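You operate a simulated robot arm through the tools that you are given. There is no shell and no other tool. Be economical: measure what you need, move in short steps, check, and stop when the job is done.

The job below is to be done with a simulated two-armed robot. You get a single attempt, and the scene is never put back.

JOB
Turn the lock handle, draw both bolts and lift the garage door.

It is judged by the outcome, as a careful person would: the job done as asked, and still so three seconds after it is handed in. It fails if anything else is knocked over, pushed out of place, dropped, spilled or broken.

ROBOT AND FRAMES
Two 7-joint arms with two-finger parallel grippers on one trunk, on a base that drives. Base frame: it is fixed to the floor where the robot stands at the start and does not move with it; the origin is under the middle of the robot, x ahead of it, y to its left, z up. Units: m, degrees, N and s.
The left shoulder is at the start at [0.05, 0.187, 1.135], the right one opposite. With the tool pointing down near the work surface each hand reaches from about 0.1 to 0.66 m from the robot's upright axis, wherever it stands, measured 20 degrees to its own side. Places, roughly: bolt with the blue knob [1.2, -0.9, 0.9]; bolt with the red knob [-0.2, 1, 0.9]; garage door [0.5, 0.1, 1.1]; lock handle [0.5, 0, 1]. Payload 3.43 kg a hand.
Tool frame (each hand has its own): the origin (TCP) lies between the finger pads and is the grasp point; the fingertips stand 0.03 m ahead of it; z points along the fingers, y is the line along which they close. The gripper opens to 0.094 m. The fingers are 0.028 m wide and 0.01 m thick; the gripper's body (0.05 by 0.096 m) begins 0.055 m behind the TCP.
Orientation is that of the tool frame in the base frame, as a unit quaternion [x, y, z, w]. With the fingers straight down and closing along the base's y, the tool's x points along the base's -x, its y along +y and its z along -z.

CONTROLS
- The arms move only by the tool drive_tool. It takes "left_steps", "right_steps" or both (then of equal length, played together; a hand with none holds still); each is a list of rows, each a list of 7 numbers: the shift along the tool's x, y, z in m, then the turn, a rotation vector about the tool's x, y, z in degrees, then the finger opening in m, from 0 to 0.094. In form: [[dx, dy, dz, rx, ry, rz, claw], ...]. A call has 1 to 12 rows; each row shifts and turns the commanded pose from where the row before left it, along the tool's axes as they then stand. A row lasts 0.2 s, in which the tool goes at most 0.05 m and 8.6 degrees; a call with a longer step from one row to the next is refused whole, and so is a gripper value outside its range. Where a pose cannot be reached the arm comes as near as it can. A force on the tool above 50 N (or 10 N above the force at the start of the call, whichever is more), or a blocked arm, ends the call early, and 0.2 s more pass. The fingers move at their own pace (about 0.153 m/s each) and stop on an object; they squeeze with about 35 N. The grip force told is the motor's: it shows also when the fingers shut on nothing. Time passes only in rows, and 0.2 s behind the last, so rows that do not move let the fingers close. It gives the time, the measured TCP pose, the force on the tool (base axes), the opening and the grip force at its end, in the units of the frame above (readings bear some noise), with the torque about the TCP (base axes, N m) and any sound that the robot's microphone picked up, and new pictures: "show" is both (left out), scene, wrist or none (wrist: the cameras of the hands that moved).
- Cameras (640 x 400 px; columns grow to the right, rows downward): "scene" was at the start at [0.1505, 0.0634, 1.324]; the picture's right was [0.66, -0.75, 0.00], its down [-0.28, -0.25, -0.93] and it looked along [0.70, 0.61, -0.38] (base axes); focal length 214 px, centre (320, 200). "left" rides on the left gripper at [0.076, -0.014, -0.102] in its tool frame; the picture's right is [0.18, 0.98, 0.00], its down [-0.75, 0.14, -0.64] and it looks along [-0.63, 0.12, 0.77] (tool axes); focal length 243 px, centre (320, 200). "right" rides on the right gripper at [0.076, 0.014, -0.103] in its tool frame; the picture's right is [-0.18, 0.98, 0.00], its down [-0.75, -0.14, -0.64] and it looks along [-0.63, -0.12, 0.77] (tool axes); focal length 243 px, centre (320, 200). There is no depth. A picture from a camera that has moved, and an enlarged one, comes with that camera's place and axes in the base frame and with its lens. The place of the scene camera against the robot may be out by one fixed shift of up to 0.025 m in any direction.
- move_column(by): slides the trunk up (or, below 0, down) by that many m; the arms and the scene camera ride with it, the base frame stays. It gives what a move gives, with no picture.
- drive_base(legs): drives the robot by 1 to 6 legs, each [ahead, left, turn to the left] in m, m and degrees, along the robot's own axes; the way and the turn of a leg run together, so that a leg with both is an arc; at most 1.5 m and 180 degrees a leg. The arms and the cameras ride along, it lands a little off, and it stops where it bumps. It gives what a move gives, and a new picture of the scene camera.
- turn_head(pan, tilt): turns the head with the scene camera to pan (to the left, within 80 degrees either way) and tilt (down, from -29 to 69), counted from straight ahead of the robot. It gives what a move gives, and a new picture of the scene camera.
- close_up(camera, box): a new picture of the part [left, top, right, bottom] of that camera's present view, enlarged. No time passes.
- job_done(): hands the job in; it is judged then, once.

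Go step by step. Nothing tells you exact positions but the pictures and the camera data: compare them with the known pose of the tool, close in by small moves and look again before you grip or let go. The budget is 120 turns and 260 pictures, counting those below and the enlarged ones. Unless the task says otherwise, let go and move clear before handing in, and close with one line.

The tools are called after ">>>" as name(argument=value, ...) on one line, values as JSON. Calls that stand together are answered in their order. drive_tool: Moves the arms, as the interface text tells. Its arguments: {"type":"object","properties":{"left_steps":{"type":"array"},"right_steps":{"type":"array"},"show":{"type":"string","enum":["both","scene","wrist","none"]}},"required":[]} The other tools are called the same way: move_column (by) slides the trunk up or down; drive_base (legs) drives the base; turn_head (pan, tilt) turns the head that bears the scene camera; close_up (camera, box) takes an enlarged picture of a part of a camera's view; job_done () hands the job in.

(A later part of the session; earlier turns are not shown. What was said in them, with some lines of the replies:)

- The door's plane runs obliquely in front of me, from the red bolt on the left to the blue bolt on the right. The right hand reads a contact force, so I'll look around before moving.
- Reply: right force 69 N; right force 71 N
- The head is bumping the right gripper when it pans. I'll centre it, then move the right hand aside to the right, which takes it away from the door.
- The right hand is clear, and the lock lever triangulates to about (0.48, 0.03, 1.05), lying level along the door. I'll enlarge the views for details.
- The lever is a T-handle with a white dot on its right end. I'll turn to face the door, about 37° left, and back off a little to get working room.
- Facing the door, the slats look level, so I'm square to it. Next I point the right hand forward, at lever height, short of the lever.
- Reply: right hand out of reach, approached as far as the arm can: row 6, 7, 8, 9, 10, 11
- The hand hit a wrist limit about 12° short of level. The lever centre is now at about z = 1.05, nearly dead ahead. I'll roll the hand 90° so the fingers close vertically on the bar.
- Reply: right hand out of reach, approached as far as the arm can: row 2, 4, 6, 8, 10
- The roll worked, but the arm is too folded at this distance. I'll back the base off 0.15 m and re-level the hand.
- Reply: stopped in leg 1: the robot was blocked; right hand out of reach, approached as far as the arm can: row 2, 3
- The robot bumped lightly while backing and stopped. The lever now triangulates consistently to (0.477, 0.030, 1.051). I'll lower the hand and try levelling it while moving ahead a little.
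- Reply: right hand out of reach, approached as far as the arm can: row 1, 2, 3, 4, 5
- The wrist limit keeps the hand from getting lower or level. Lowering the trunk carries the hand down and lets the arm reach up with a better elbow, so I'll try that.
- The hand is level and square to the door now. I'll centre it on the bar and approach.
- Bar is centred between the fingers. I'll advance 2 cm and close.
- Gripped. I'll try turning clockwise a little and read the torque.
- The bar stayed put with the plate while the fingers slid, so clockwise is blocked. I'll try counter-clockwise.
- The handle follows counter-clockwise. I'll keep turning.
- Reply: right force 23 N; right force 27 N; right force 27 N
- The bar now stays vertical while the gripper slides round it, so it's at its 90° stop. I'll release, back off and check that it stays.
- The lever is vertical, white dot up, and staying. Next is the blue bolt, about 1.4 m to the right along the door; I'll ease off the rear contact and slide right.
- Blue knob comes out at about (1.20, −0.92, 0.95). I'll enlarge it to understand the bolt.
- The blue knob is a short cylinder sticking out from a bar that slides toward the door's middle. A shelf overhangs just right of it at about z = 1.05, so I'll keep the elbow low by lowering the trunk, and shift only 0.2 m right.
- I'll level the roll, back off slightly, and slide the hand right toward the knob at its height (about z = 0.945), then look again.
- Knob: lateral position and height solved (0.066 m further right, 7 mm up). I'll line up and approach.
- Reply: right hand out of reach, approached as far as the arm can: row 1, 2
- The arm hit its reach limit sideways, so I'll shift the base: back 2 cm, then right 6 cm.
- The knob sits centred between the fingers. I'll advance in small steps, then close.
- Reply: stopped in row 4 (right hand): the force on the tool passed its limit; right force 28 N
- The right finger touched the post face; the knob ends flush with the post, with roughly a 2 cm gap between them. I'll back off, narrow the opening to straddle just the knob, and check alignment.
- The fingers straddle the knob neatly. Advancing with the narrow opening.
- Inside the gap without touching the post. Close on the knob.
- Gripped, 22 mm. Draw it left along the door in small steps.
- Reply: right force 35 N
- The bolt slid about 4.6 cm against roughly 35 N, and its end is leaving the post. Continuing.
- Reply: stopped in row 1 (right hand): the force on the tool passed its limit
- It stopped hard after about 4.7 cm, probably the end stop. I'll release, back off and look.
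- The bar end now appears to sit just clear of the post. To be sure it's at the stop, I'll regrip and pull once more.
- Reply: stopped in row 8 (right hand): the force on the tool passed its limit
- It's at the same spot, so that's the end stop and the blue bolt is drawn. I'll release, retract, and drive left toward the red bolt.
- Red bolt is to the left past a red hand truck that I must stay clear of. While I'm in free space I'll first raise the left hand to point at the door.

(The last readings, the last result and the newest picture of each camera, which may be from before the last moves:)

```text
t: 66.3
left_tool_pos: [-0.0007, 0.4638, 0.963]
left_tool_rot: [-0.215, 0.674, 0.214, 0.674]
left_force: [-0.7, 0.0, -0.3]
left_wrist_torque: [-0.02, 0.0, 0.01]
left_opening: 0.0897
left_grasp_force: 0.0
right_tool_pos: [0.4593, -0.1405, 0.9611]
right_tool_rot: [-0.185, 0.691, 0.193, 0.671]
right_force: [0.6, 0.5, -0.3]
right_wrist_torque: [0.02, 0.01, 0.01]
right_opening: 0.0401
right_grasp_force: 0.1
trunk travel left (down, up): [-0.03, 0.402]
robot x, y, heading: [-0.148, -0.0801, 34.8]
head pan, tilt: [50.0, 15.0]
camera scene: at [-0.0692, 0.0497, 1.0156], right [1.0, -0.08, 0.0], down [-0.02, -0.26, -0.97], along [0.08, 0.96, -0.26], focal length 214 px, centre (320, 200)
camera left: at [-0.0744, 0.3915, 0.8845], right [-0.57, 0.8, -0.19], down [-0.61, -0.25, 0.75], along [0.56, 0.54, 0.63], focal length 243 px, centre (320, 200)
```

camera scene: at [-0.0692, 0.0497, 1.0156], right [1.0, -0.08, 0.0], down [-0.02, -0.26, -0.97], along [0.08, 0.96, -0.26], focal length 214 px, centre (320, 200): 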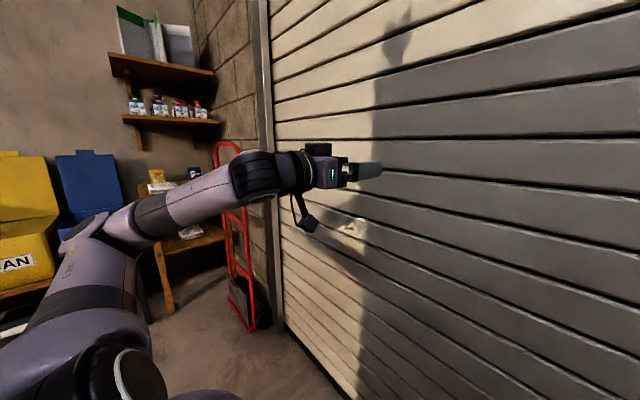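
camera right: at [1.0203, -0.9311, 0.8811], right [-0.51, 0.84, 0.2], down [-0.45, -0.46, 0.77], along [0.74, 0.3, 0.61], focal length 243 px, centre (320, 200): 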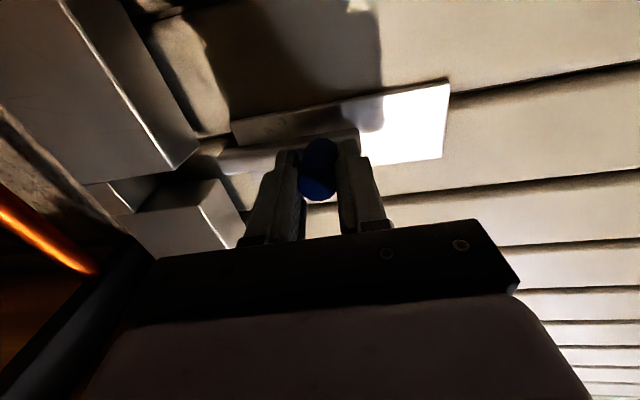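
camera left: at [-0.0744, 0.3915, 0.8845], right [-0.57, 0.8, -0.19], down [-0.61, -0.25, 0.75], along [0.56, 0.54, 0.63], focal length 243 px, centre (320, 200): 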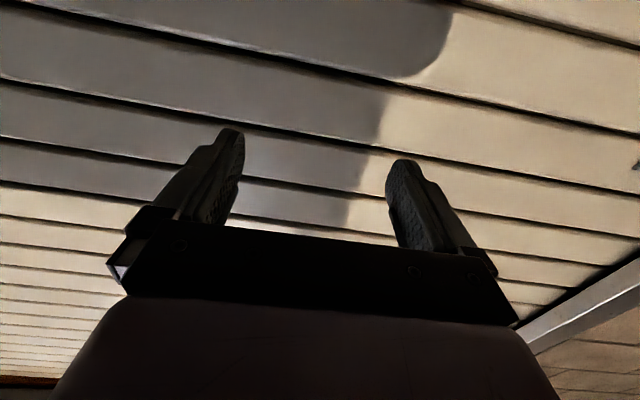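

The left hand points forward cleanly. I'll straighten the heading and drive left 0.3 m, then look.

>>> drive_base(legs=[[0, 0, 1.4], [0, 0.3, 0]])

>>> drive_tool(left_steps=[[0, 0, 0, 0, 0, 0, 0.09]], show="wrist")

```text
t: 68.7
left_tool_pos: [-0.1914, 0.7071, 0.9615]
left_tool_rot: [-0.224, 0.671, 0.223, 0.671]
left_force: [0.9, -0.7, -0.9]
left_wrist_torque: [-0.01, -0.01, -0.01]
left_opening: 0.09
left_grasp_force: 0.1
right_tool_pos: [0.2819, 0.1152, 0.9599]
right_tool_rot: [-0.194, 0.688, 0.202, 0.669]
right_force: [0.4, -0.2, -0.3]
right_wrist_torque: [0.01, -0.02, 0.04]
right_opening: 0.0398
right_grasp_force: 0.1
trunk travel left (down, up): [-0.03, 0.402]
robot x, y, heading: [-0.3248, 0.1624, 36.7]
head pan, tilt: [50.0, 15.0]
camera scene: at [-0.251, 0.2908, 1.0155], right [1.0, -0.06, 0.0], down [-0.01, -0.26, -0.97], along [0.06, 0.96, -0.26], focal length 214 px, centre (320, 200)
```

scene: 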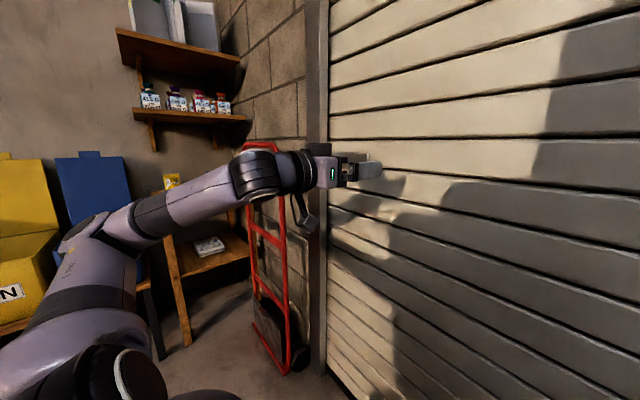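

```text
t: 69.1
left_tool_pos: [-0.1926, 0.7065, 0.9625]
left_tool_rot: [-0.224, 0.671, 0.223, 0.67]
left_force: [-0.4, 1.0, -1.0]
left_wrist_torque: [0.0, 0.02, 0.01]
left_opening: 0.0901
left_grasp_force: 0.0
right_tool_pos: [0.2816, 0.1161, 0.9605]
right_tool_rot: [-0.193, 0.689, 0.201, 0.669]
right_force: [-0.5, -0.2, 0.0]
right_wrist_torque: [0.01, 0.0, 0.01]
right_opening: 0.0399
right_grasp_force: 0.1
trunk travel left (down, up): [-0.03, 0.402]
robot x, y, heading: [-0.3255, 0.163, 36.9]
head pan, tilt: [50.0, 15.0]
camera left: at [-0.2657, 0.6331, 0.8847], right [-0.59, 0.79, -0.19], down [-0.6, -0.27, 0.75], along [0.54, 0.55, 0.63], focal length 243 px, centre (320, 200)
```

left: 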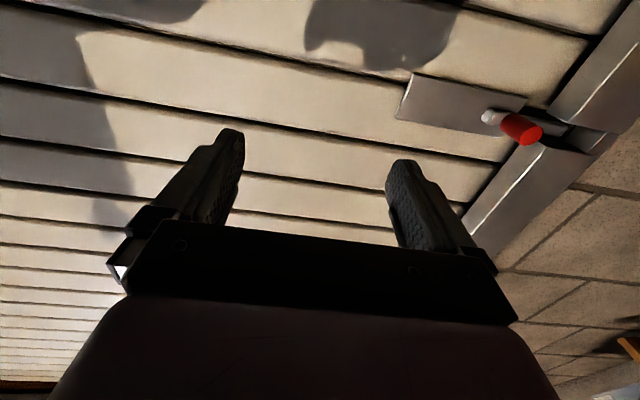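

Red knob in view: about 0.21 m further left, at the same height as the blue one. The hand truck stands at the wall beyond the post, clear of the arm. Driving left 0.2 m.

>>> drive_base(legs=[[0, 0.2, 0]])

>>> drive_tool(left_steps=[[0, 0, 0, 0, 0, 0, 0.06], [0, 0, 0, 0, 0, 0, 0.036]], show="wrist")

```text
t: 70.7
left_tool_pos: [-0.3118, 0.8688, 0.9622]
left_tool_rot: [-0.223, 0.672, 0.222, 0.671]
left_force: [0.2, -0.6, 0.5]
left_wrist_torque: [0.02, 0.03, 0.0]
left_opening: 0.0901
left_grasp_force: 0.1
right_tool_pos: [0.1606, 0.2769, 0.9605]
right_tool_rot: [-0.192, 0.689, 0.2, 0.669]
right_force: [-0.1, 0.1, 0.3]
right_wrist_torque: [0.01, -0.03, 0.0]
right_opening: 0.0401
right_grasp_force: 0.0
trunk travel left (down, up): [-0.03, 0.402]
robot x, y, heading: [-0.4489, 0.3214, 36.4]
head pan, tilt: [50.0, 15.0]
camera scene: at [-0.3716, 0.4532, 1.0155], right [1.0, -0.06, 0.0], down [-0.02, -0.26, -0.97], along [0.06, 0.96, -0.26], focal length 214 px, centre (320, 200)
```

scene: 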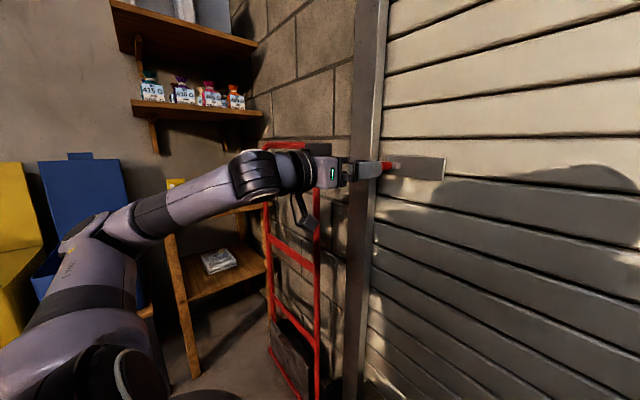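

```text
t: 71.3
left_tool_pos: [-0.3112, 0.8684, 0.9616]
left_tool_rot: [-0.223, 0.672, 0.222, 0.671]
left_force: [0.8, -0.5, -0.6]
left_wrist_torque: [0.01, 0.03, 0.01]
left_opening: 0.036
left_grasp_force: 0.1
right_tool_pos: [0.1611, 0.2771, 0.9604]
right_tool_rot: [-0.194, 0.689, 0.201, 0.669]
right_force: [0.4, 0.2, 0.4]
right_wrist_torque: [-0.01, 0.0, 0.03]
right_opening: 0.04
right_grasp_force: 0.0
trunk travel left (down, up): [-0.03, 0.402]
robot x, y, heading: [-0.445, 0.3225, 36.8]
head pan, tilt: [50.0, 15.0]
camera left: at [-0.3855, 0.7954, 0.8847], right [-0.59, 0.79, -0.19], down [-0.6, -0.27, 0.75], along [0.54, 0.55, 0.63], focal length 243 px, centre (320, 200)
```

left: 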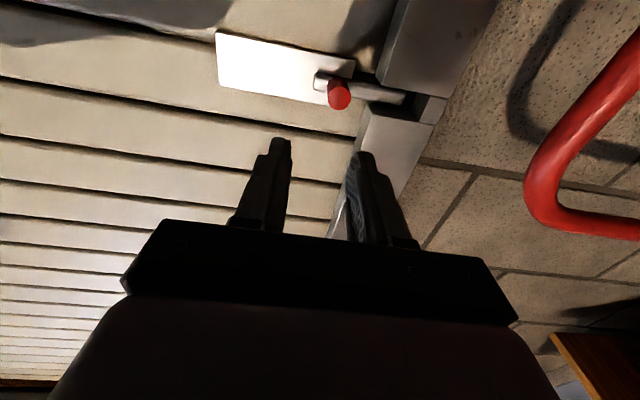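

Knob tip is 1.6 cm left and 1.3 cm below the hand's axis. I'll line up and approach partway.

>>> drive_tool(left_steps=[[0.011, 0.016, 0, 0, 0, 0, 0.034], [0, 0, 0.03, 0, 0, 0, 0.034], [0, 0, 0.03, 0, 0, 0, 0.034], [0, 0, 0, 0, 0, 0, 0.034]], show="wrist")

>>> close_up(camera="left", box=[200, 60, 440, 240])

```text
t: 72.3
left_tool_pos: [-0.2732, 0.9182, 0.9507]
left_tool_rot: [-0.222, 0.672, 0.221, 0.671]
left_force: [-0.5, -0.1, 0.5]
left_wrist_torque: [-0.02, -0.05, -0.02]
left_opening: 0.034
left_grasp_force: 0.0
right_tool_pos: [0.1601, 0.2779, 0.9594]
right_tool_rot: [-0.193, 0.688, 0.201, 0.669]
right_force: [-0.1, 1.0, -0.2]
right_wrist_torque: [0.02, 0.0, -0.01]
right_opening: 0.04
right_grasp_force: 0.0
trunk travel left (down, up): [-0.03, 0.402]
robot x, y, heading: [-0.4462, 0.3248, 36.6]
head pan, tilt: [50.0, 15.0]
camera left: at [-0.3461, 0.845, 0.8737], right [-0.59, 0.79, -0.18], down [-0.6, -0.27, 0.75], along [0.55, 0.55, 0.63], focal length 243 px, centre (320, 200)
```

left: 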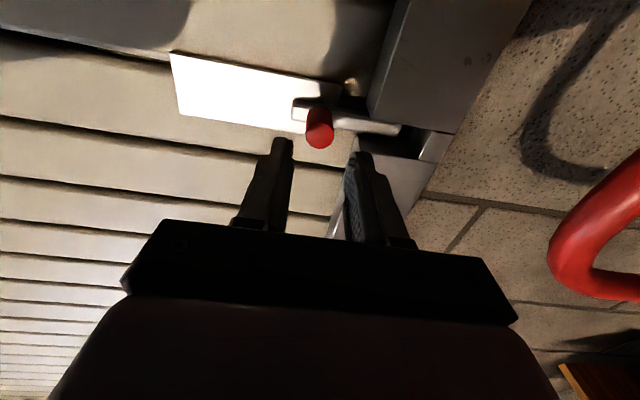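

```text
2.22 times, centred on (320, 150) of left
camera zoom: at [-0.3461, 0.845, 0.8737], right [-0.59, 0.79, -0.18], down [-0.6, -0.27, 0.75], along [0.55, 0.55, 0.63], focal length 539 px, centre (320, 311)
```

zoom: 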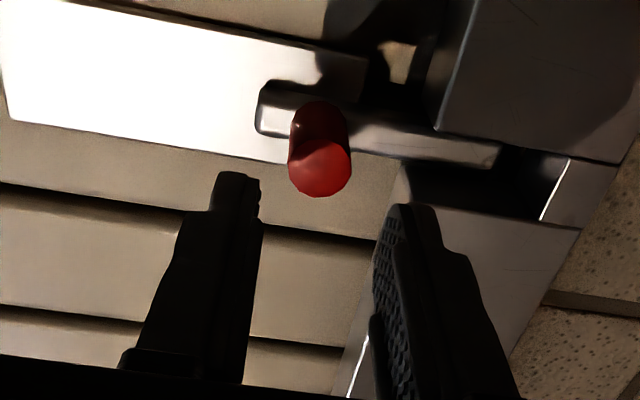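

Well centred. Advancing the last stretch.

>>> drive_tool(left_steps=[[0, 0, 0.01, 0, 0, 0, 0.034], [0, 0, 0.01, 0, 0, 0, 0.034], [0, 0, 0.01, 0, 0, 0, 0.034], [0, 0, 0.009, 0, 0, 0, 0.034]], show="wrist")

```text
t: 73.3
left_tool_pos: [-0.2428, 0.9398, 0.9514]
left_tool_rot: [-0.223, 0.671, 0.222, 0.671]
left_force: [0.0, 0.2, 0.0]
left_wrist_torque: [-0.01, 0.03, -0.01]
left_opening: 0.0339
left_grasp_force: 0.1
right_tool_pos: [0.1609, 0.2768, 0.9609]
right_tool_rot: [-0.193, 0.689, 0.2, 0.669]
right_force: [-0.1, 0.2, -0.1]
right_wrist_torque: [-0.01, 0.02, -0.01]
right_opening: 0.0401
right_grasp_force: 0.1
trunk travel left (down, up): [-0.03, 0.402]
robot x, y, heading: [-0.4479, 0.325, 36.7]
head pan, tilt: [50.0, 15.0]
camera left: at [-0.3156, 0.8675, 0.8739], right [-0.59, 0.79, -0.19], down [-0.6, -0.27, 0.75], along [0.54, 0.55, 0.63], focal length 243 px, centre (320, 200)
```

left: 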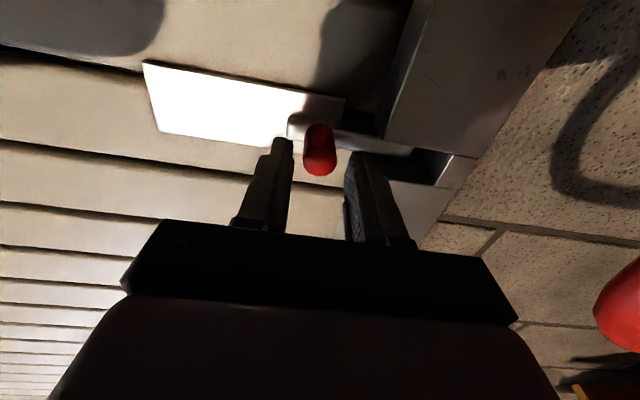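

>>> drive_tool(left_steps=[[0, 0, 0.006, 0, 0, 0, 0.034], [0, 0, 0.006, 0, 0, 0, 0.034], [0, 0, 0, 0, 0, 0, 0.0], [0, 0, 0, 0, 0, 0, 0.0], [0, 0, 0, 0, 0, 0, 0.0]], show="wrist")

```text
t: 74.5
left_tool_pos: [-0.2325, 0.9469, 0.9507]
left_tool_rot: [-0.223, 0.672, 0.222, 0.671]
left_force: [-1.8, -2.0, -1.9]
left_wrist_torque: [-0.03, 0.0, -0.44]
left_opening: 0.0211
left_grasp_force: 45.3
right_tool_pos: [0.1599, 0.2768, 0.9592]
right_tool_rot: [-0.193, 0.689, 0.201, 0.669]
right_force: [-0.4, -0.2, 0.4]
right_wrist_torque: [0.0, 0.02, 0.0]
right_opening: 0.04
right_grasp_force: 0.0
trunk travel left (down, up): [-0.03, 0.402]
robot x, y, heading: [-0.4449, 0.3256, 36.5]
head pan, tilt: [50.0, 15.0]
camera left: at [-0.3061, 0.8742, 0.8734], right [-0.59, 0.79, -0.18], down [-0.6, -0.27, 0.75], along [0.55, 0.55, 0.63], focal length 243 px, centre (320, 200)
```

left: 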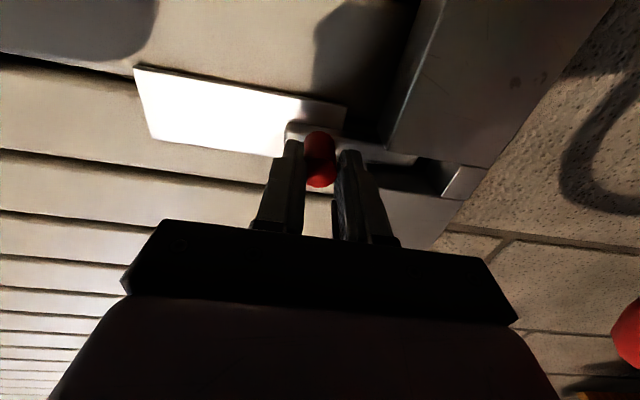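

Red knob gripped. Draw it to the right (tool −y).

>>> drive_tool(left_steps=[[0, -0.01, 0, 0, 0, 0, 0.0], [0, -0.015, 0, 0, 0, 0, 0.0], [0, -0.015, 0, 0, 0, 0, 0.0], [0, -0.012, 0, 0, 0, 0, 0.0], [0, -0.006, 0, 0, 0, 0, 0.0]], show="wrist")

```text
t: 75.7
left_tool_pos: [-0.2053, 0.9097, 0.9507]
left_tool_rot: [-0.235, 0.666, 0.228, 0.67]
left_force: [-34.8, 26.6, 3.8]
left_wrist_torque: [-0.67, 0.84, 0.42]
left_opening: 0.0216
left_grasp_force: 44.7
right_tool_pos: [0.1583, 0.2808, 0.9632]
right_tool_rot: [-0.194, 0.688, 0.199, 0.671]
right_force: [0.0, 0.0, 0.2]
right_wrist_torque: [0.01, 0.01, 0.01]
right_opening: 0.04
right_grasp_force: 0.1
trunk travel left (down, up): [-0.03, 0.402]
robot x, y, heading: [-0.4463, 0.3245, 37.0]
head pan, tilt: [50.0, 15.0]
camera left: at [-0.2761, 0.8349, 0.873], right [-0.61, 0.77, -0.2], down [-0.6, -0.28, 0.75], along [0.52, 0.57, 0.63], focal length 243 px, centre (320, 200)
```

left: 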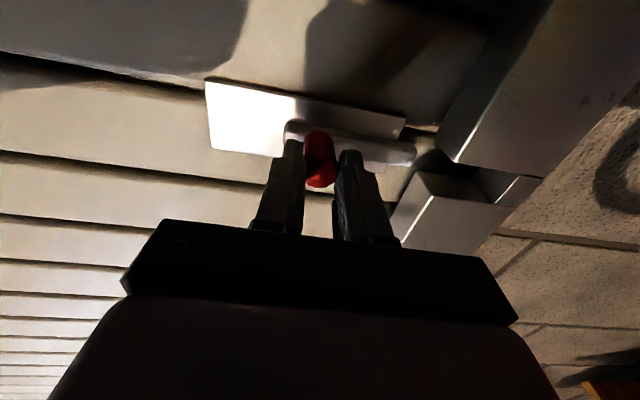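

The red bolt moved the same 4.6 cm to its stop and its end is clear of the post. I'll release, retract the left hand and verify.

>>> drive_tool(left_steps=[[0, 0.004, 0, 0, 0, 0, 0.0], [0, 0, 0, 0, 0, 0, 0.036], [0, 0, 0, 0, 0, 0, 0.036], [0, 0, -0.03, 0, 0, 0, 0.036], [0, 0, -0.03, 0, 0, 0, 0.036], [0, 0, -0.03, 0, 0, 0, 0.036], [0, 0, -0.02, 0, 0, 0, 0.036]], show="wrist")

>>> close_up(camera="left", box=[180, 20, 500, 200])

```text
t: 77.3
left_tool_pos: [-0.2901, 0.8387, 0.9509]
left_tool_rot: [-0.222, 0.671, 0.222, 0.671]
left_force: [0.1, -0.4, -0.3]
left_wrist_torque: [0.03, 0.04, 0.01]
left_opening: 0.036
left_grasp_force: 0.1
right_tool_pos: [0.1608, 0.2751, 0.9604]
right_tool_rot: [-0.193, 0.689, 0.201, 0.669]
right_force: [1.0, 0.5, 0.4]
right_wrist_torque: [0.01, 0.0, -0.02]
right_opening: 0.04
right_grasp_force: 0.0
trunk travel left (down, up): [-0.03, 0.402]
robot x, y, heading: [-0.4466, 0.3215, 36.8]
head pan, tilt: [50.0, 15.0]
camera left: at [-0.3631, 0.7659, 0.8735], right [-0.59, 0.79, -0.18], down [-0.6, -0.27, 0.75], along [0.55, 0.55, 0.63], focal length 243 px, centre (320, 200)
```

left: 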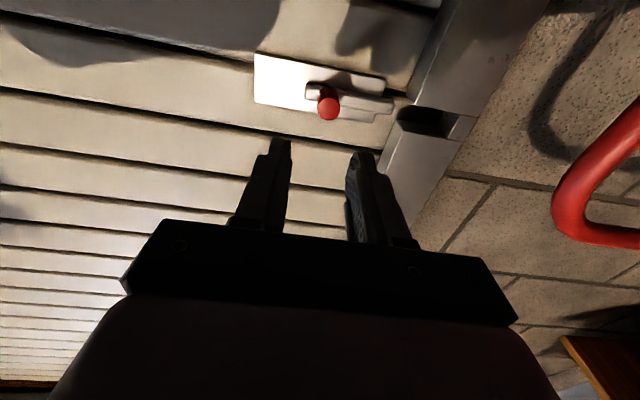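

```text
2.00 times, centred on (340, 110) of left
camera zoom: at [-0.3631, 0.7659, 0.8735], right [-0.59, 0.79, -0.18], down [-0.6, -0.27, 0.75], along [0.55, 0.55, 0.63], focal length 485 px, centre (280, 380)
```

zoom: 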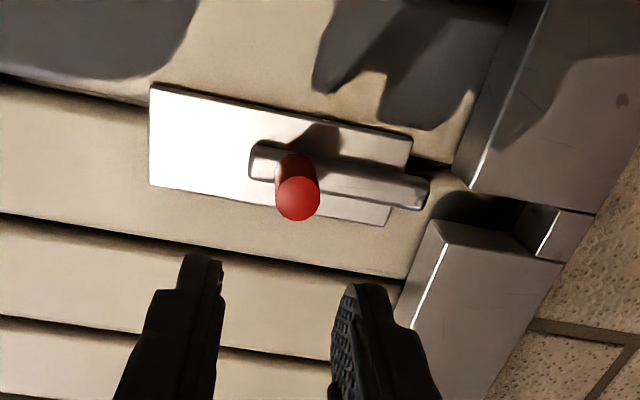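

Bolt clear of the post. Now I'll drive back right so that the right hand faces the pull handle, at lateral about −0.25 and z about 0.80.

>>> drive_base(legs=[[0, -0.38, 0]])

>>> turn_head(pan=-25, tilt=25)

>>> drive_tool(right_steps=[[0, 0, -0.005, 0, 0, 8.2, 0.09], [0, 0, -0.005, 0, 0, 8.2, 0.09], [0, 0, 0, 0, 0, 8.2, 0.09], [0, 0, 0, 0, 0, 8.2, 0.09], [0, 0, 0, 0, 0, 8.2, 0.09], [0, 0, 0, 0, 0, 8.2, 0.09], [0, 0, 0, 0, 0, 8.2, 0.09], [0, 0, 0, 0, 0, 8.2, 0.09], [0, 0, 0, 0, 0, 8.2, 0.09], [0, 0, 0, 0, 0, 8.2, 0.09], [0, 0, 0, 0, 0, 8, 0.09]], show="both")

```text
t: 79.8
left_tool_pos: [-0.0611, 0.5314, 0.9506]
left_tool_rot: [-0.223, 0.672, 0.222, 0.671]
left_force: [-0.1, -0.3, 1.2]
left_wrist_torque: [-0.01, 0.02, 0.01]
left_opening: 0.036
left_grasp_force: 0.1
right_tool_pos: [0.3892, -0.0317, 0.9598]
right_tool_rot: [-0.192, 0.689, 0.199, 0.67]
right_force: [0.2, 0.3, 0.2]
right_wrist_torque: [-0.01, 0.02, -0.03]
right_opening: 0.0401
right_grasp_force: 0.1
trunk travel left (down, up): [-0.03, 0.402]
robot x, y, heading: [-0.2175, 0.0175, 36.4]
head pan, tilt: [50.0, 15.0]
camera scene: at [-0.1432, 0.1452, 1.0155], right [1.0, -0.06, 0.0], down [-0.02, -0.26, -0.97], along [0.06, 0.96, -0.26], focal length 214 px, centre (320, 200)
```

scene: 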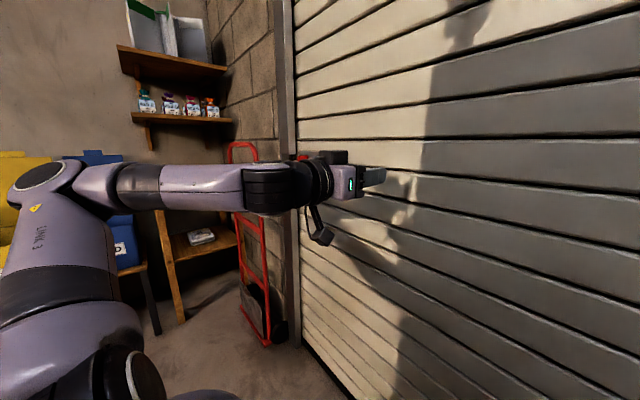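

```text
t: 81.2
left_tool_pos: [-0.0601, 0.5322, 0.9504]
left_tool_rot: [-0.223, 0.672, 0.222, 0.671]
left_force: [-0.4, -0.6, -0.4]
left_wrist_torque: [0.03, 0.01, 0.02]
left_opening: 0.0362
left_grasp_force: 0.1
right_tool_pos: [0.3892, -0.0308, 0.9601]
right_tool_rot: [-0.192, 0.689, 0.2, 0.669]
right_force: [-1.2, -0.1, 0.5]
right_wrist_torque: [0.03, -0.03, 0.03]
right_opening: 0.0399
right_grasp_force: 0.0
trunk travel left (down, up): [-0.03, 0.402]
robot x, y, heading: [-0.212, 0.0149, 36.4]
head pan, tilt: [-25.0, 25.0]
camera scene: at [-0.0586, 0.0703, 0.9993], right [0.2, -0.98, 0.0], down [-0.41, -0.08, -0.91], along [0.89, 0.18, -0.42], focal length 214 px, centre (320, 200)
```

scene: 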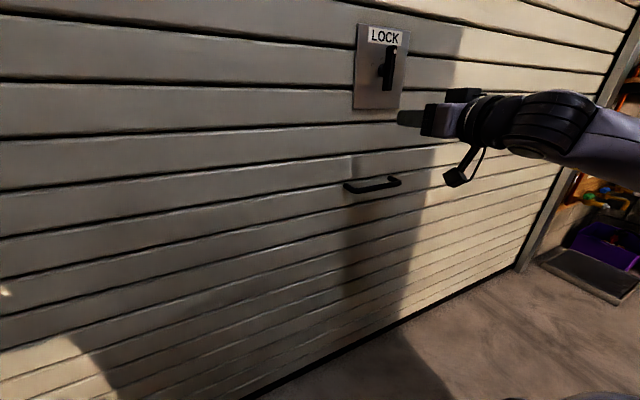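

```text
t: 83.6
left_tool_pos: [-0.061, 0.5313, 0.9493]
left_tool_rot: [-0.223, 0.672, 0.221, 0.671]
left_force: [-0.1, -0.1, 0.1]
left_wrist_torque: [0.03, 0.0, 0.04]
left_opening: 0.0358
left_grasp_force: 0.0
right_tool_pos: [0.3798, -0.0377, 0.9604]
right_tool_rot: [0.352, 0.623, 0.615, 0.331]
right_force: [0.0, -0.3, -0.1]
right_wrist_torque: [0.01, 0.01, 0.01]
right_opening: 0.0898
right_grasp_force: 0.0
trunk travel left (down, up): [-0.03, 0.402]
robot x, y, heading: [-0.2186, 0.015, 36.5]
head pan, tilt: [-25.0, 25.0]
camera scene: at [-0.0586, 0.0703, 0.9993], right [0.2, -0.98, 0.0], down [-0.41, -0.08, -0.91], along [0.89, 0.18, -0.42], focal length 214 px, centre (320, 200)
camera right: at [0.2527, -0.0275, 0.9785], right [0.13, -0.16, 0.98], down [-0.15, -0.98, -0.14], along [0.98, -0.12, -0.15], focal length 243 px, centre (320, 200)
```

scene: 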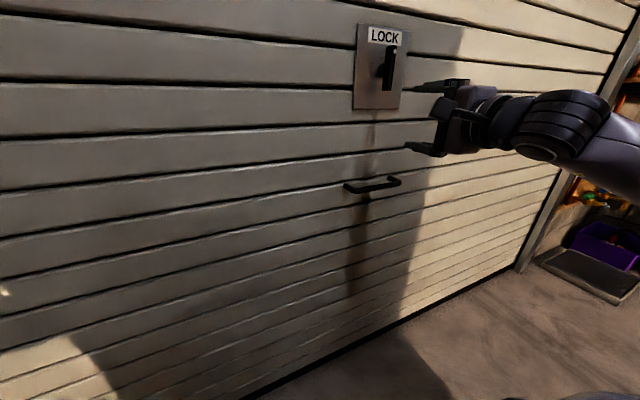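
right: 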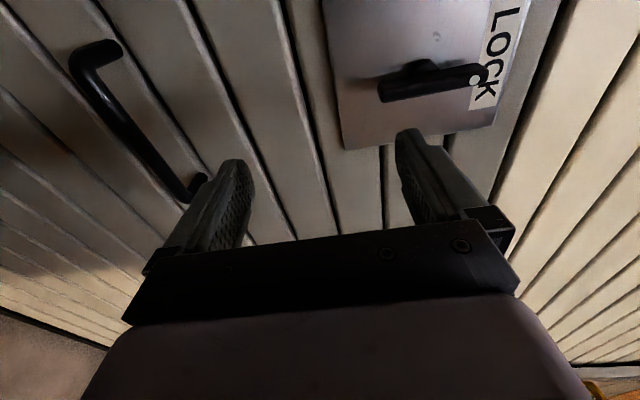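

The handle's bar is at about n = 0.395, lateral −0.24, z = 0.783. I'll lower the trunk and hand to that height, staying clear of the door.

>>> move_column(by=-0.03)

>>> drive_tool(right_steps=[[0.005, -0.03, 0, 0, 0, 0, 0.09], [0.005, -0.03, 0, 0, 0, 0, 0.09], [0.005, -0.03, 0, 0, 0, 0, 0.09], [0, -0.03, 0, 0, 0, 0, 0.09], [0, -0.027, 0, 0, 0, 0, 0.09], [0, 0, 0, 0, 0, 0, 0.09]], show="both")

```text
t: 84.4
left_tool_pos: [-0.0614, 0.5306, 0.9203]
left_tool_rot: [-0.222, 0.672, 0.22, 0.671]
left_force: [0.6, -0.2, 0.4]
left_wrist_torque: [0.0, -0.01, -0.02]
left_opening: 0.036
left_grasp_force: 0.1
right_tool_pos: [0.3804, -0.0371, 0.9309]
right_tool_rot: [0.351, 0.624, 0.614, 0.332]
right_force: [-0.4, 0.4, 0.0]
right_wrist_torque: [-0.02, 0.0, 0.01]
right_opening: 0.09
right_grasp_force: 0.1
trunk travel left (down, up): [0.0, 0.432]
robot x, y, heading: [-0.2155, 0.0173, 36.5]
head pan, tilt: [-25.0, 25.0]
```

```text
t: 85.8
left_tool_pos: [-0.0602, 0.5313, 0.9207]
left_tool_rot: [-0.222, 0.672, 0.221, 0.671]
left_force: [0.9, -0.6, 0.5]
left_wrist_torque: [0.03, 0.01, 0.03]
left_opening: 0.0361
left_grasp_force: 0.0
right_tool_pos: [0.3664, -0.0256, 0.7831]
right_tool_rot: [0.351, 0.623, 0.615, 0.333]
right_force: [0.5, -0.2, 0.5]
right_wrist_torque: [0.0, -0.03, 0.01]
right_opening: 0.0899
right_grasp_force: 0.0
trunk travel left (down, up): [0.0, 0.432]
robot x, y, heading: [-0.2188, 0.0162, 36.4]
head pan, tilt: [-25.0, 25.0]
camera scene: at [-0.0586, 0.0702, 0.9693], right [0.2, -0.98, 0.0], down [-0.41, -0.08, -0.91], along [0.89, 0.18, -0.42], focal length 214 px, centre (320, 200)
camera right: at [0.2393, -0.0148, 0.801], right [0.13, -0.16, 0.98], down [-0.15, -0.98, -0.14], along [0.98, -0.13, -0.15], focal length 243 px, centre (320, 200)
```

scene: 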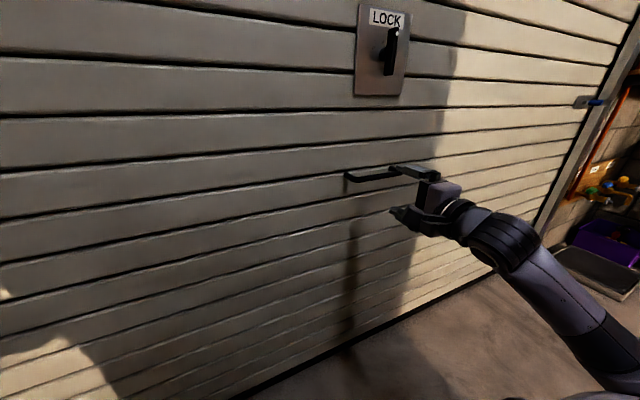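
right: 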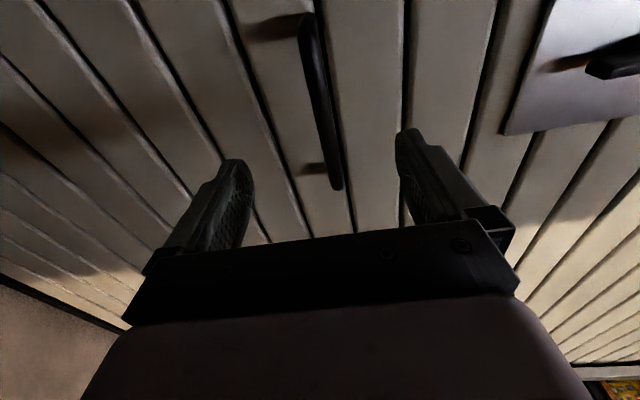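

Bar is centred between the fingers. Advance 10 cm and close.

>>> drive_tool(right_steps=[[0, 0, 0.03, 0, 0, 0, 0.09], [0, 0, 0.03, 0, 0, 0, 0.09], [0, 0, 0.025, 0, 0, 0, 0.09], [0, 0, 0.015, 0, 0, 0, 0.06], [0, 0, 0, 0, 0, 0, 0.0], [0, 0, 0, 0, 0, 0, 0.0], [0, 0, 0, 0, 0, 0, 0.0]], show="both")

```text
t: 87.4
left_tool_pos: [-0.061, 0.5323, 0.9211]
left_tool_rot: [-0.222, 0.672, 0.22, 0.671]
left_force: [0.0, 0.1, 0.8]
left_wrist_torque: [0.01, -0.01, -0.02]
left_opening: 0.036
left_grasp_force: 0.0
right_tool_pos: [0.4521, 0.0294, 0.7837]
right_tool_rot: [0.351, 0.623, 0.615, 0.333]
right_force: [-0.2, -1.8, 1.2]
right_wrist_torque: [-1.1, -0.76, 0.35]
right_opening: 0.016
right_grasp_force: 44.8
trunk travel left (down, up): [0.0, 0.432]
robot x, y, heading: [-0.2164, 0.0144, 36.5]
head pan, tilt: [-25.0, 25.0]
camera scene: at [-0.0587, 0.0703, 0.9693], right [0.2, -0.98, 0.0], down [-0.41, -0.08, -0.91], along [0.89, 0.18, -0.42], focal length 214 px, centre (320, 200)
camera right: at [0.3247, 0.0394, 0.8004], right [0.12, -0.16, 0.98], down [-0.15, -0.98, -0.14], along [0.98, -0.13, -0.15], focal length 243 px, centre (320, 200)
```

scene: 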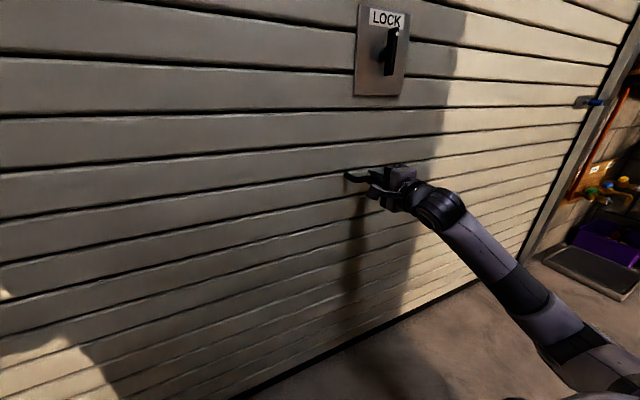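
right: 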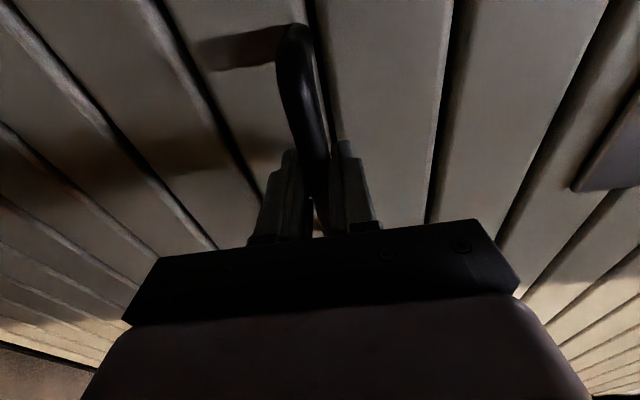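

The handle is gripped. I'll lift a few centimetres to feel the door's weight.

>>> drive_tool(right_steps=[[0, 0.015, 0, 0, 0, 0, 0.0], [0, 0.02, 0, 0, 0, 0, 0.0], [0, 0.02, 0, 0, 0, 0, 0.0], [0, 0.0, 0, 0, 0, 0, 0.0]], show="scene")

```text
t: 88.4
left_tool_pos: [-0.0628, 0.5322, 0.9213]
left_tool_rot: [-0.223, 0.671, 0.222, 0.671]
left_force: [-0.5, -0.5, 0.4]
left_wrist_torque: [0.03, 0.03, -0.03]
left_opening: 0.0362
left_grasp_force: 0.2
right_tool_pos: [0.453, 0.0288, 0.8395]
right_tool_rot: [0.348, 0.621, 0.618, 0.333]
right_force: [-15.9, 0.8, -0.6]
right_wrist_torque: [-0.99, -0.7, 0.63]
right_opening: 0.016
right_grasp_force: 44.7
trunk travel left (down, up): [0.0, 0.432]
robot x, y, heading: [-0.215, 0.0163, 36.4]
head pan, tilt: [-25.0, 25.0]
camera scene: at [-0.0595, 0.0705, 0.9696], right [0.2, -0.98, 0.0], down [-0.41, -0.08, -0.91], along [0.89, 0.18, -0.42], focal length 214 px, centre (320, 200)
```

scene: 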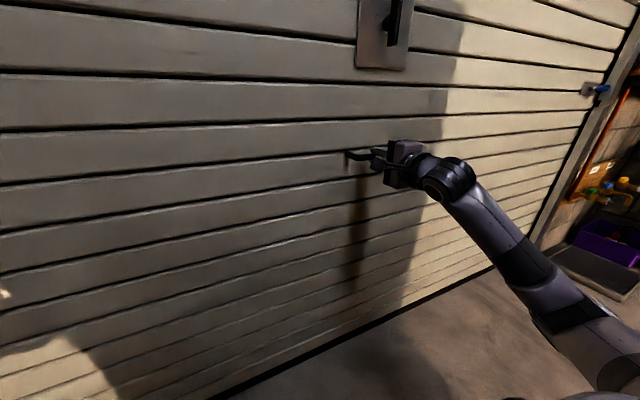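

The door rises easily and seems counterbalanced. I'll continue with the trunk.

>>> move_column(by=0.12)

>>> turn_head(pan=-25, tilt=10)

```text
t: 89.9
left_tool_pos: [-0.0611, 0.5312, 1.0412]
left_tool_rot: [-0.224, 0.671, 0.221, 0.671]
left_force: [0.2, 0.2, 0.5]
left_wrist_torque: [0.01, -0.04, -0.03]
left_opening: 0.0363
left_grasp_force: 0.0
right_tool_pos: [0.4516, 0.029, 0.9577]
right_tool_rot: [0.348, 0.622, 0.617, 0.333]
right_force: [-16.4, 3.0, -4.6]
right_wrist_torque: [-0.78, -0.39, 1.53]
right_opening: 0.0159
right_grasp_force: 44.8
trunk travel left (down, up): [-0.12, 0.312]
robot x, y, heading: [-0.2182, 0.0129, 36.5]
head pan, tilt: [-25.0, 25.0]
```

```text
t: 90.7
left_tool_pos: [-0.0617, 0.532, 1.04]
left_tool_rot: [-0.223, 0.671, 0.221, 0.672]
left_force: [1.2, 0.9, -0.7]
left_wrist_torque: [0.01, 0.02, 0.01]
left_opening: 0.036
left_grasp_force: 0.0
right_tool_pos: [0.4516, 0.029, 0.9585]
right_tool_rot: [0.349, 0.622, 0.616, 0.333]
right_force: [-9.3, 8.7, 6.0]
right_wrist_torque: [-0.78, -0.5, 1.42]
right_opening: 0.0159
right_grasp_force: 44.8
trunk travel left (down, up): [-0.12, 0.312]
robot x, y, heading: [-0.217, 0.0147, 36.4]
head pan, tilt: [-25.0, 10.0]
camera scene: at [-0.0591, 0.0713, 1.1139], right [0.2, -0.98, 0.0], down [-0.17, -0.04, -0.98], along [0.97, 0.2, -0.17], focal length 214 px, centre (320, 200)
```

scene: 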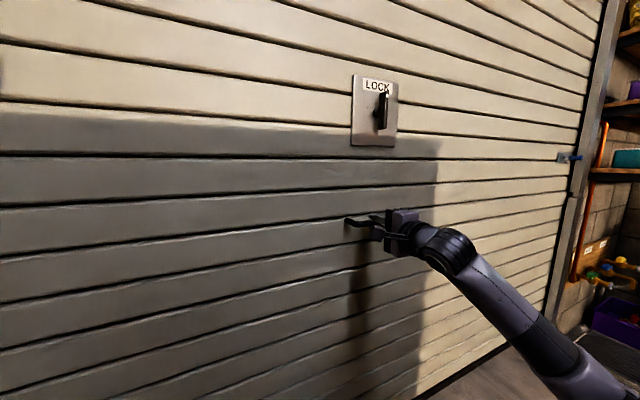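

Going well; low forces. I'll raise the trunk further.

>>> move_column(by=0.2)

>>> move_column(by=0.11)

>>> turn_head(pan=0, tilt=35)

```text
t: 92.0
left_tool_pos: [-0.0611, 0.5306, 1.1727]
left_tool_rot: [-0.221, 0.672, 0.221, 0.672]
left_force: [0.6, 0.4, 0.3]
left_wrist_torque: [0.01, 0.0, -0.02]
left_opening: 0.0358
left_grasp_force: 0.0
right_tool_pos: [0.4513, 0.0292, 1.0801]
right_tool_rot: [0.352, 0.631, 0.608, 0.33]
right_force: [-7.0, -5.9, -4.2]
right_wrist_torque: [-1.21, -0.64, 0.79]
right_opening: 0.0157
right_grasp_force: 44.8
trunk travel left (down, up): [-0.25, 0.181]
robot x, y, heading: [-0.2196, 0.0158, 36.3]
head pan, tilt: [-25.0, 10.0]
stopped: the force on the tool passed its limit (the readings are from after the stop); the commanded pose is now the measured one
```

```text
t: 92.5
left_tool_pos: [-0.0601, 0.5292, 1.1841]
left_tool_rot: [-0.221, 0.672, 0.22, 0.672]
left_force: [1.1, 0.1, 0.1]
left_wrist_torque: [-0.01, 0.01, 0.0]
left_opening: 0.0359
left_grasp_force: 0.1
right_tool_pos: [0.4524, 0.0303, 1.0817]
right_tool_rot: [0.359, 0.64, 0.597, 0.325]
right_force: [-5.4, -8.0, -2.8]
right_wrist_torque: [-0.65, -0.34, 1.1]
right_opening: 0.0163
right_grasp_force: 44.8
trunk travel left (down, up): [-0.263, 0.169]
robot x, y, heading: [-0.217, 0.0135, 36.5]
head pan, tilt: [-25.0, 10.0]
stopped: the force on the tool passed its limit (the readings are from after the stop); the commanded pose is now the measured one
```

```text
t: 93.4
left_tool_pos: [-0.0615, 0.53, 1.1841]
left_tool_rot: [-0.222, 0.672, 0.22, 0.672]
left_force: [-0.1, 0.6, 0.2]
left_wrist_torque: [-0.01, 0.01, 0.01]
left_opening: 0.0359
left_grasp_force: 0.0
right_tool_pos: [0.4516, 0.0294, 1.08]
right_tool_rot: [0.358, 0.639, 0.598, 0.325]
right_force: [-10.7, -12.8, -5.8]
right_wrist_torque: [-1.21, -0.83, 0.11]
right_opening: 0.0163
right_grasp_force: 44.7
trunk travel left (down, up): [-0.263, 0.169]
robot x, y, heading: [-0.2187, 0.0165, 36.1]
head pan, tilt: [0.0, 35.0]
camera scene: at [-0.0791, 0.1025, 1.2165], right [0.59, -0.81, 0.0], down [-0.46, -0.34, -0.82], along [0.66, 0.49, -0.57], focal length 214 px, centre (320, 200)
```

scene: 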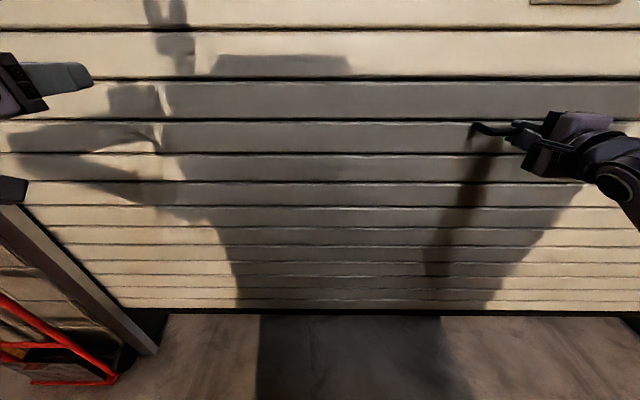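

The door stopped about 0.30 m up. I'll check both sides and above for what's holding it.

>>> turn_head(pan=0, tilt=-29)

>>> turn_head(pan=50, tilt=10)

>>> turn_head(pan=-40, tilt=5)

```text
t: 94.7
left_tool_pos: [-0.0605, 0.5291, 1.1849]
left_tool_rot: [-0.22, 0.672, 0.221, 0.672]
left_force: [-0.1, -0.1, 0.5]
left_wrist_torque: [0.01, 0.0, -0.06]
left_opening: 0.0361
left_grasp_force: 0.0
right_tool_pos: [0.4525, 0.029, 1.0802]
right_tool_rot: [0.359, 0.639, 0.597, 0.325]
right_force: [-12.1, -13.9, -8.2]
right_wrist_torque: [-1.2, -0.81, -0.62]
right_opening: 0.0164
right_grasp_force: 45.0
trunk travel left (down, up): [-0.263, 0.169]
robot x, y, heading: [-0.218, 0.0163, 36.4]
head pan, tilt: [0.0, -28.6]
camera scene: at [-0.0961, 0.0897, 1.3126], right [0.59, -0.81, 0.0], down [0.39, 0.29, -0.88], along [0.71, 0.52, 0.48], focal length 214 px, centre (320, 200)
```

scene: 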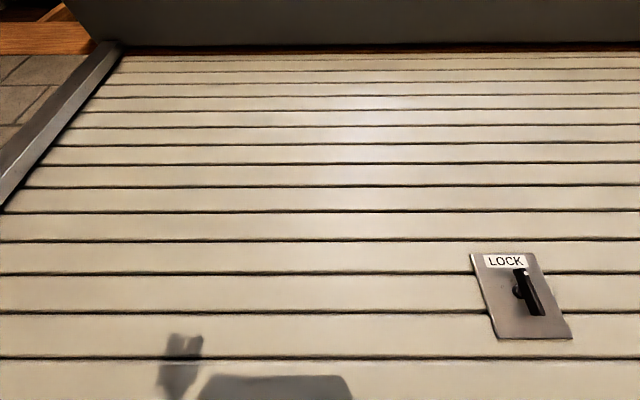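

```text
t: 95.9
left_tool_pos: [-0.0605, 0.5283, 1.1847]
left_tool_rot: [-0.22, 0.672, 0.221, 0.672]
left_force: [-0.2, -0.6, -0.8]
left_wrist_torque: [0.0, -0.02, 0.01]
left_opening: 0.0361
left_grasp_force: 0.1
right_tool_pos: [0.452, 0.0294, 1.0808]
right_tool_rot: [0.359, 0.639, 0.598, 0.324]
right_force: [-10.8, -15.9, -7.9]
right_wrist_torque: [-1.12, -0.72, -0.11]
right_opening: 0.0159
right_grasp_force: 45.1
trunk travel left (down, up): [-0.263, 0.169]
robot x, y, heading: [-0.2198, 0.0157, 36.9]
head pan, tilt: [50.0, 10.0]
camera scene: at [-0.144, 0.1426, 1.2567], right [1.0, -0.06, 0.0], down [-0.01, -0.17, -0.99], along [0.06, 0.98, -0.17], focal length 214 px, centre (320, 200)
```

scene: 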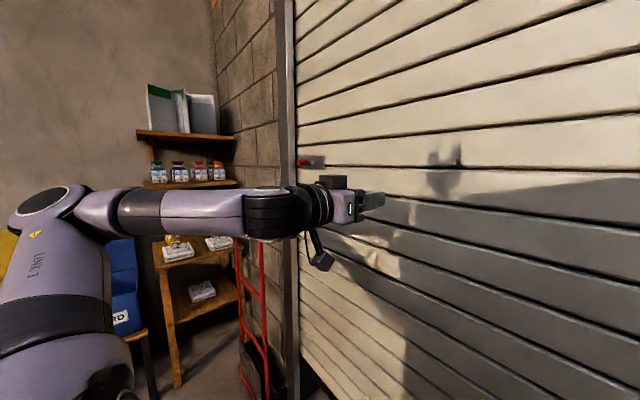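

```text
t: 97.5
left_tool_pos: [-0.0597, 0.5282, 1.1838]
left_tool_rot: [-0.221, 0.672, 0.221, 0.671]
left_force: [0.0, -0.3, 0.2]
left_wrist_torque: [-0.03, 0.0, 0.02]
left_opening: 0.036
left_grasp_force: 0.0
right_tool_pos: [0.452, 0.0299, 1.0812]
right_tool_rot: [0.358, 0.64, 0.598, 0.324]
right_force: [-11.6, -16.3, -7.2]
right_wrist_torque: [-1.0, -0.61, 0.36]
right_opening: 0.016
right_grasp_force: 44.8
trunk travel left (down, up): [-0.263, 0.169]
robot x, y, heading: [-0.2187, 0.0144, 36.5]
head pan, tilt: [-40.0, 5.0]
camera scene: at [-0.0583, 0.044, 1.2646], right [-0.06, -1.0, 0.0], down [-0.09, 0.01, -1.0], along [0.99, -0.06, -0.09], focal length 214 px, centre (320, 200)
```

scene: 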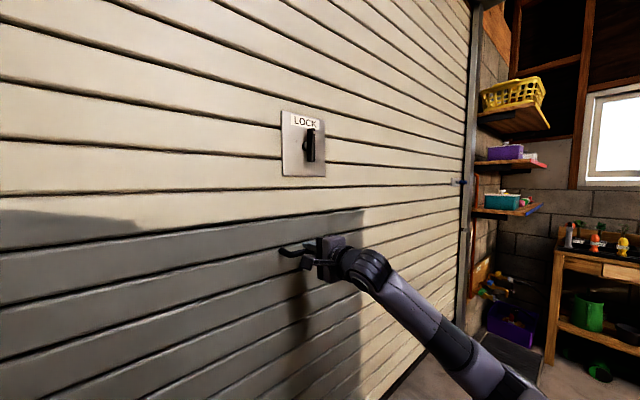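

The bolts and lock are all clear, and nothing visibly blocks it. I'll try a slow, steady further lift with the arm to tell a stop from a heavy spot.

>>> drive_tool(right_steps=[[0, 0, 0, -4, 0, 0, 0.0], [0, 0.004, 0, -4, 0, 0, 0.0], [0, 0.006, 0, 0, 0, 0, 0.0], [0, 0.006, 0, 0, 0, 0, 0.0], [0, 0.006, 0, 0, 0, 0, 0.0]], show="none")

```text
t: 98.3
left_tool_pos: [-0.0585, 0.5278, 1.185]
left_tool_rot: [-0.22, 0.672, 0.22, 0.672]
left_force: [-0.2, -0.4, 0.6]
left_wrist_torque: [0.02, -0.03, -0.02]
left_opening: 0.0359
left_grasp_force: 0.1
right_tool_pos: [0.4522, 0.0297, 1.0798]
right_tool_rot: [0.339, 0.603, 0.634, 0.346]
right_force: [-9.6, -11.4, -6.6]
right_wrist_torque: [-0.79, -0.48, 0.4]
right_opening: 0.0159
right_grasp_force: 44.9
trunk travel left (down, up): [-0.263, 0.169]
robot x, y, heading: [-0.2211, 0.0141, 36.4]
head pan, tilt: [-40.0, 5.0]
stopped in row 3 (right hand): the force on the tool passed its limit (the readings are from after the stop); the commanded pose is now the measured one
```

It's a hard stop at 0.30 m, so the door is at its full lift. I'll loosen the grip with the lower finger kept beneath the bar to see whether it stays up.

>>> drive_tool(right_steps=[[0, 0, 0, 0, 0, 0, 0.035], [0, 0, 0, 0, 0, 0, 0.035], [0, 0, 0, 0, 0, 0, 0.035], [0, 0, 0, 0, 0, 0, 0.035], [0, 0, 0, 0, 0, 0, 0.035], [0, 0, 0, 0, 0, 0, 0.035], [0, 0, 0, 0, 0, 0, 0.035], [0, 0, 0, 0, 0, 0, 0.035]], show="both")

```text
t: 100.1
left_tool_pos: [-0.0607, 0.5302, 1.1824]
left_tool_rot: [-0.221, 0.672, 0.22, 0.672]
left_force: [-0.2, 0.1, -0.2]
left_wrist_torque: [0.0, 0.02, 0.04]
left_opening: 0.036
left_grasp_force: 0.0
right_tool_pos: [0.4523, 0.0326, 1.0799]
right_tool_rot: [0.339, 0.601, 0.636, 0.345]
right_force: [-0.5, 0.0, -0.5]
right_wrist_torque: [0.0, -0.01, -0.06]
right_opening: 0.0352
right_grasp_force: 0.0
trunk travel left (down, up): [-0.263, 0.169]
robot x, y, heading: [-0.2184, 0.013, 36.5]
head pan, tilt: [-40.0, 5.0]
camera scene: at [-0.0579, 0.0455, 1.2645], right [-0.06, -1.0, 0.0], down [-0.09, 0.01, -1.0], along [0.99, -0.06, -0.09], focal length 214 px, centre (320, 200)
camera right: at [0.3242, 0.0412, 1.0904], right [0.07, -0.19, 0.98], down [-0.14, -0.97, -0.18], along [0.99, -0.12, -0.09], focal length 243 px, centre (320, 200)
```

scene: 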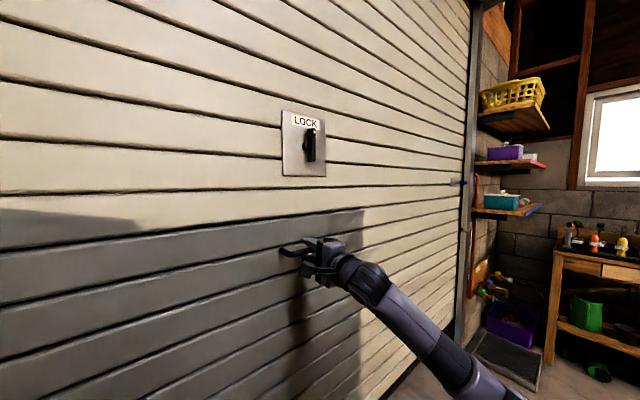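
right: 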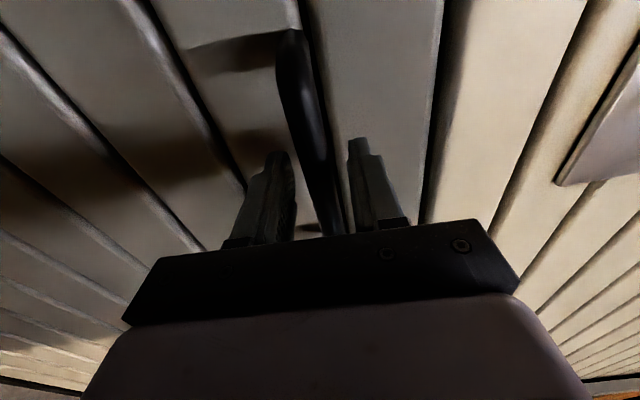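

With zero force on the hand, the bar stays put, so the door holds itself. I'll open fully, back away and check over a few seconds.

>>> drive_tool(right_steps=[[0, 0, 0, 0, 0, 0, 0.07], [0, 0, -0.03, 0, 0, 0, 0.07], [0, 0, -0.03, 0, 0, 0, 0.07], [0, 0, -0.03, 0, 0, 0, 0.07], [0, 0, 0, 0, 0, 0, 0.07], [0, 0, 0, 0, 0, 0, 0.07], [0, 0, 0, 0, 0, 0, 0.07], [0, 0, 0, 0, 0, 0, 0.07], [0, 0, 0, 0, 0, 0, 0.07], [0, 0, 0, 0, 0, 0, 0.07]], show="both")

>>> turn_head(pan=0, tilt=35)

```text
t: 102.3
left_tool_pos: [-0.06, 0.5302, 1.1837]
left_tool_rot: [-0.222, 0.672, 0.221, 0.671]
left_force: [-0.2, 0.3, 0.3]
left_wrist_torque: [0.0, 0.01, -0.02]
left_opening: 0.036
left_grasp_force: 0.1
right_tool_pos: [0.3742, -0.0172, 1.0774]
right_tool_rot: [0.338, 0.602, 0.636, 0.345]
right_force: [0.2, -0.5, -0.2]
right_wrist_torque: [-0.02, -0.01, 0.04]
right_opening: 0.0699
right_grasp_force: 0.0
trunk travel left (down, up): [-0.263, 0.169]
robot x, y, heading: [-0.218, 0.0091, 36.3]
head pan, tilt: [-40.0, 5.0]
camera scene: at [-0.0579, 0.0455, 1.2645], right [-0.06, -1.0, 0.0], down [-0.09, 0.01, -1.0], along [0.99, -0.06, -0.09], focal length 214 px, centre (320, 200)
camera right: at [0.2467, -0.0077, 1.0882], right [0.07, -0.19, 0.98], down [-0.14, -0.97, -0.18], along [0.99, -0.12, -0.09], focal length 243 px, centre (320, 200)
```

scene: 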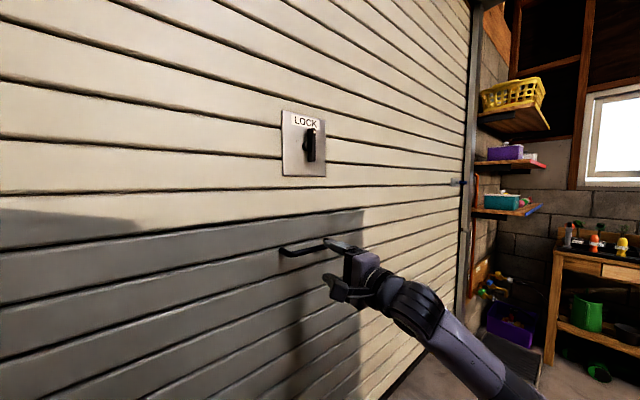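
right: 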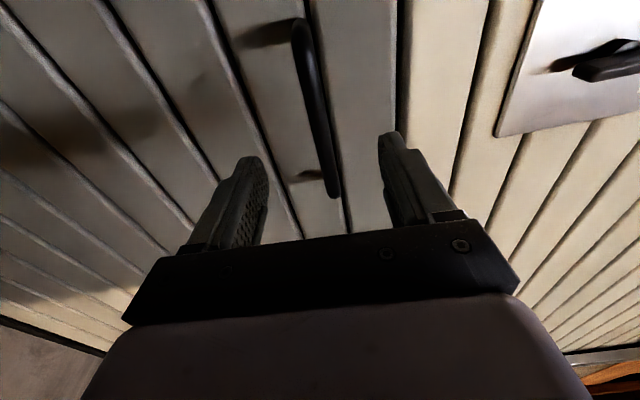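

```text
t: 103.3
left_tool_pos: [-0.0591, 0.5311, 1.1828]
left_tool_rot: [-0.221, 0.672, 0.221, 0.672]
left_force: [0.0, 0.8, -0.6]
left_wrist_torque: [0.02, 0.01, -0.01]
left_opening: 0.0359
left_grasp_force: 0.0
right_tool_pos: [0.3749, -0.0167, 1.0772]
right_tool_rot: [0.339, 0.602, 0.636, 0.345]
right_force: [-0.6, -0.9, -0.4]
right_wrist_torque: [-0.02, -0.02, -0.04]
right_opening: 0.0704
right_grasp_force: 0.2
trunk travel left (down, up): [-0.263, 0.169]
robot x, y, heading: [-0.2178, 0.0125, 36.7]
head pan, tilt: [0.0, 35.0]
camera scene: at [-0.0786, 0.1035, 1.2163], right [0.59, -0.81, 0.0], down [-0.46, -0.34, -0.82], along [0.66, 0.49, -0.57], focal length 214 px, centre (320, 200)
```

scene: 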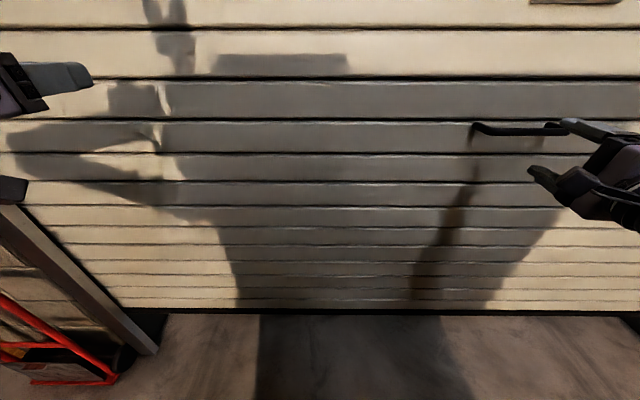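

The door is up at its stop and holding by itself, the lock is turned, both bolts are drawn, and both hands are clear. Handing in.

>>> job_done()

```text
The job is handed in.
```

The lock handle is turned, both bolts are drawn, and the garage door is lifted 0.30 m to its stop. It stayed up for about 4 seconds after I let go. The base bumped something behind it once while backing up; it stopped at once, but I never saw what it touched.
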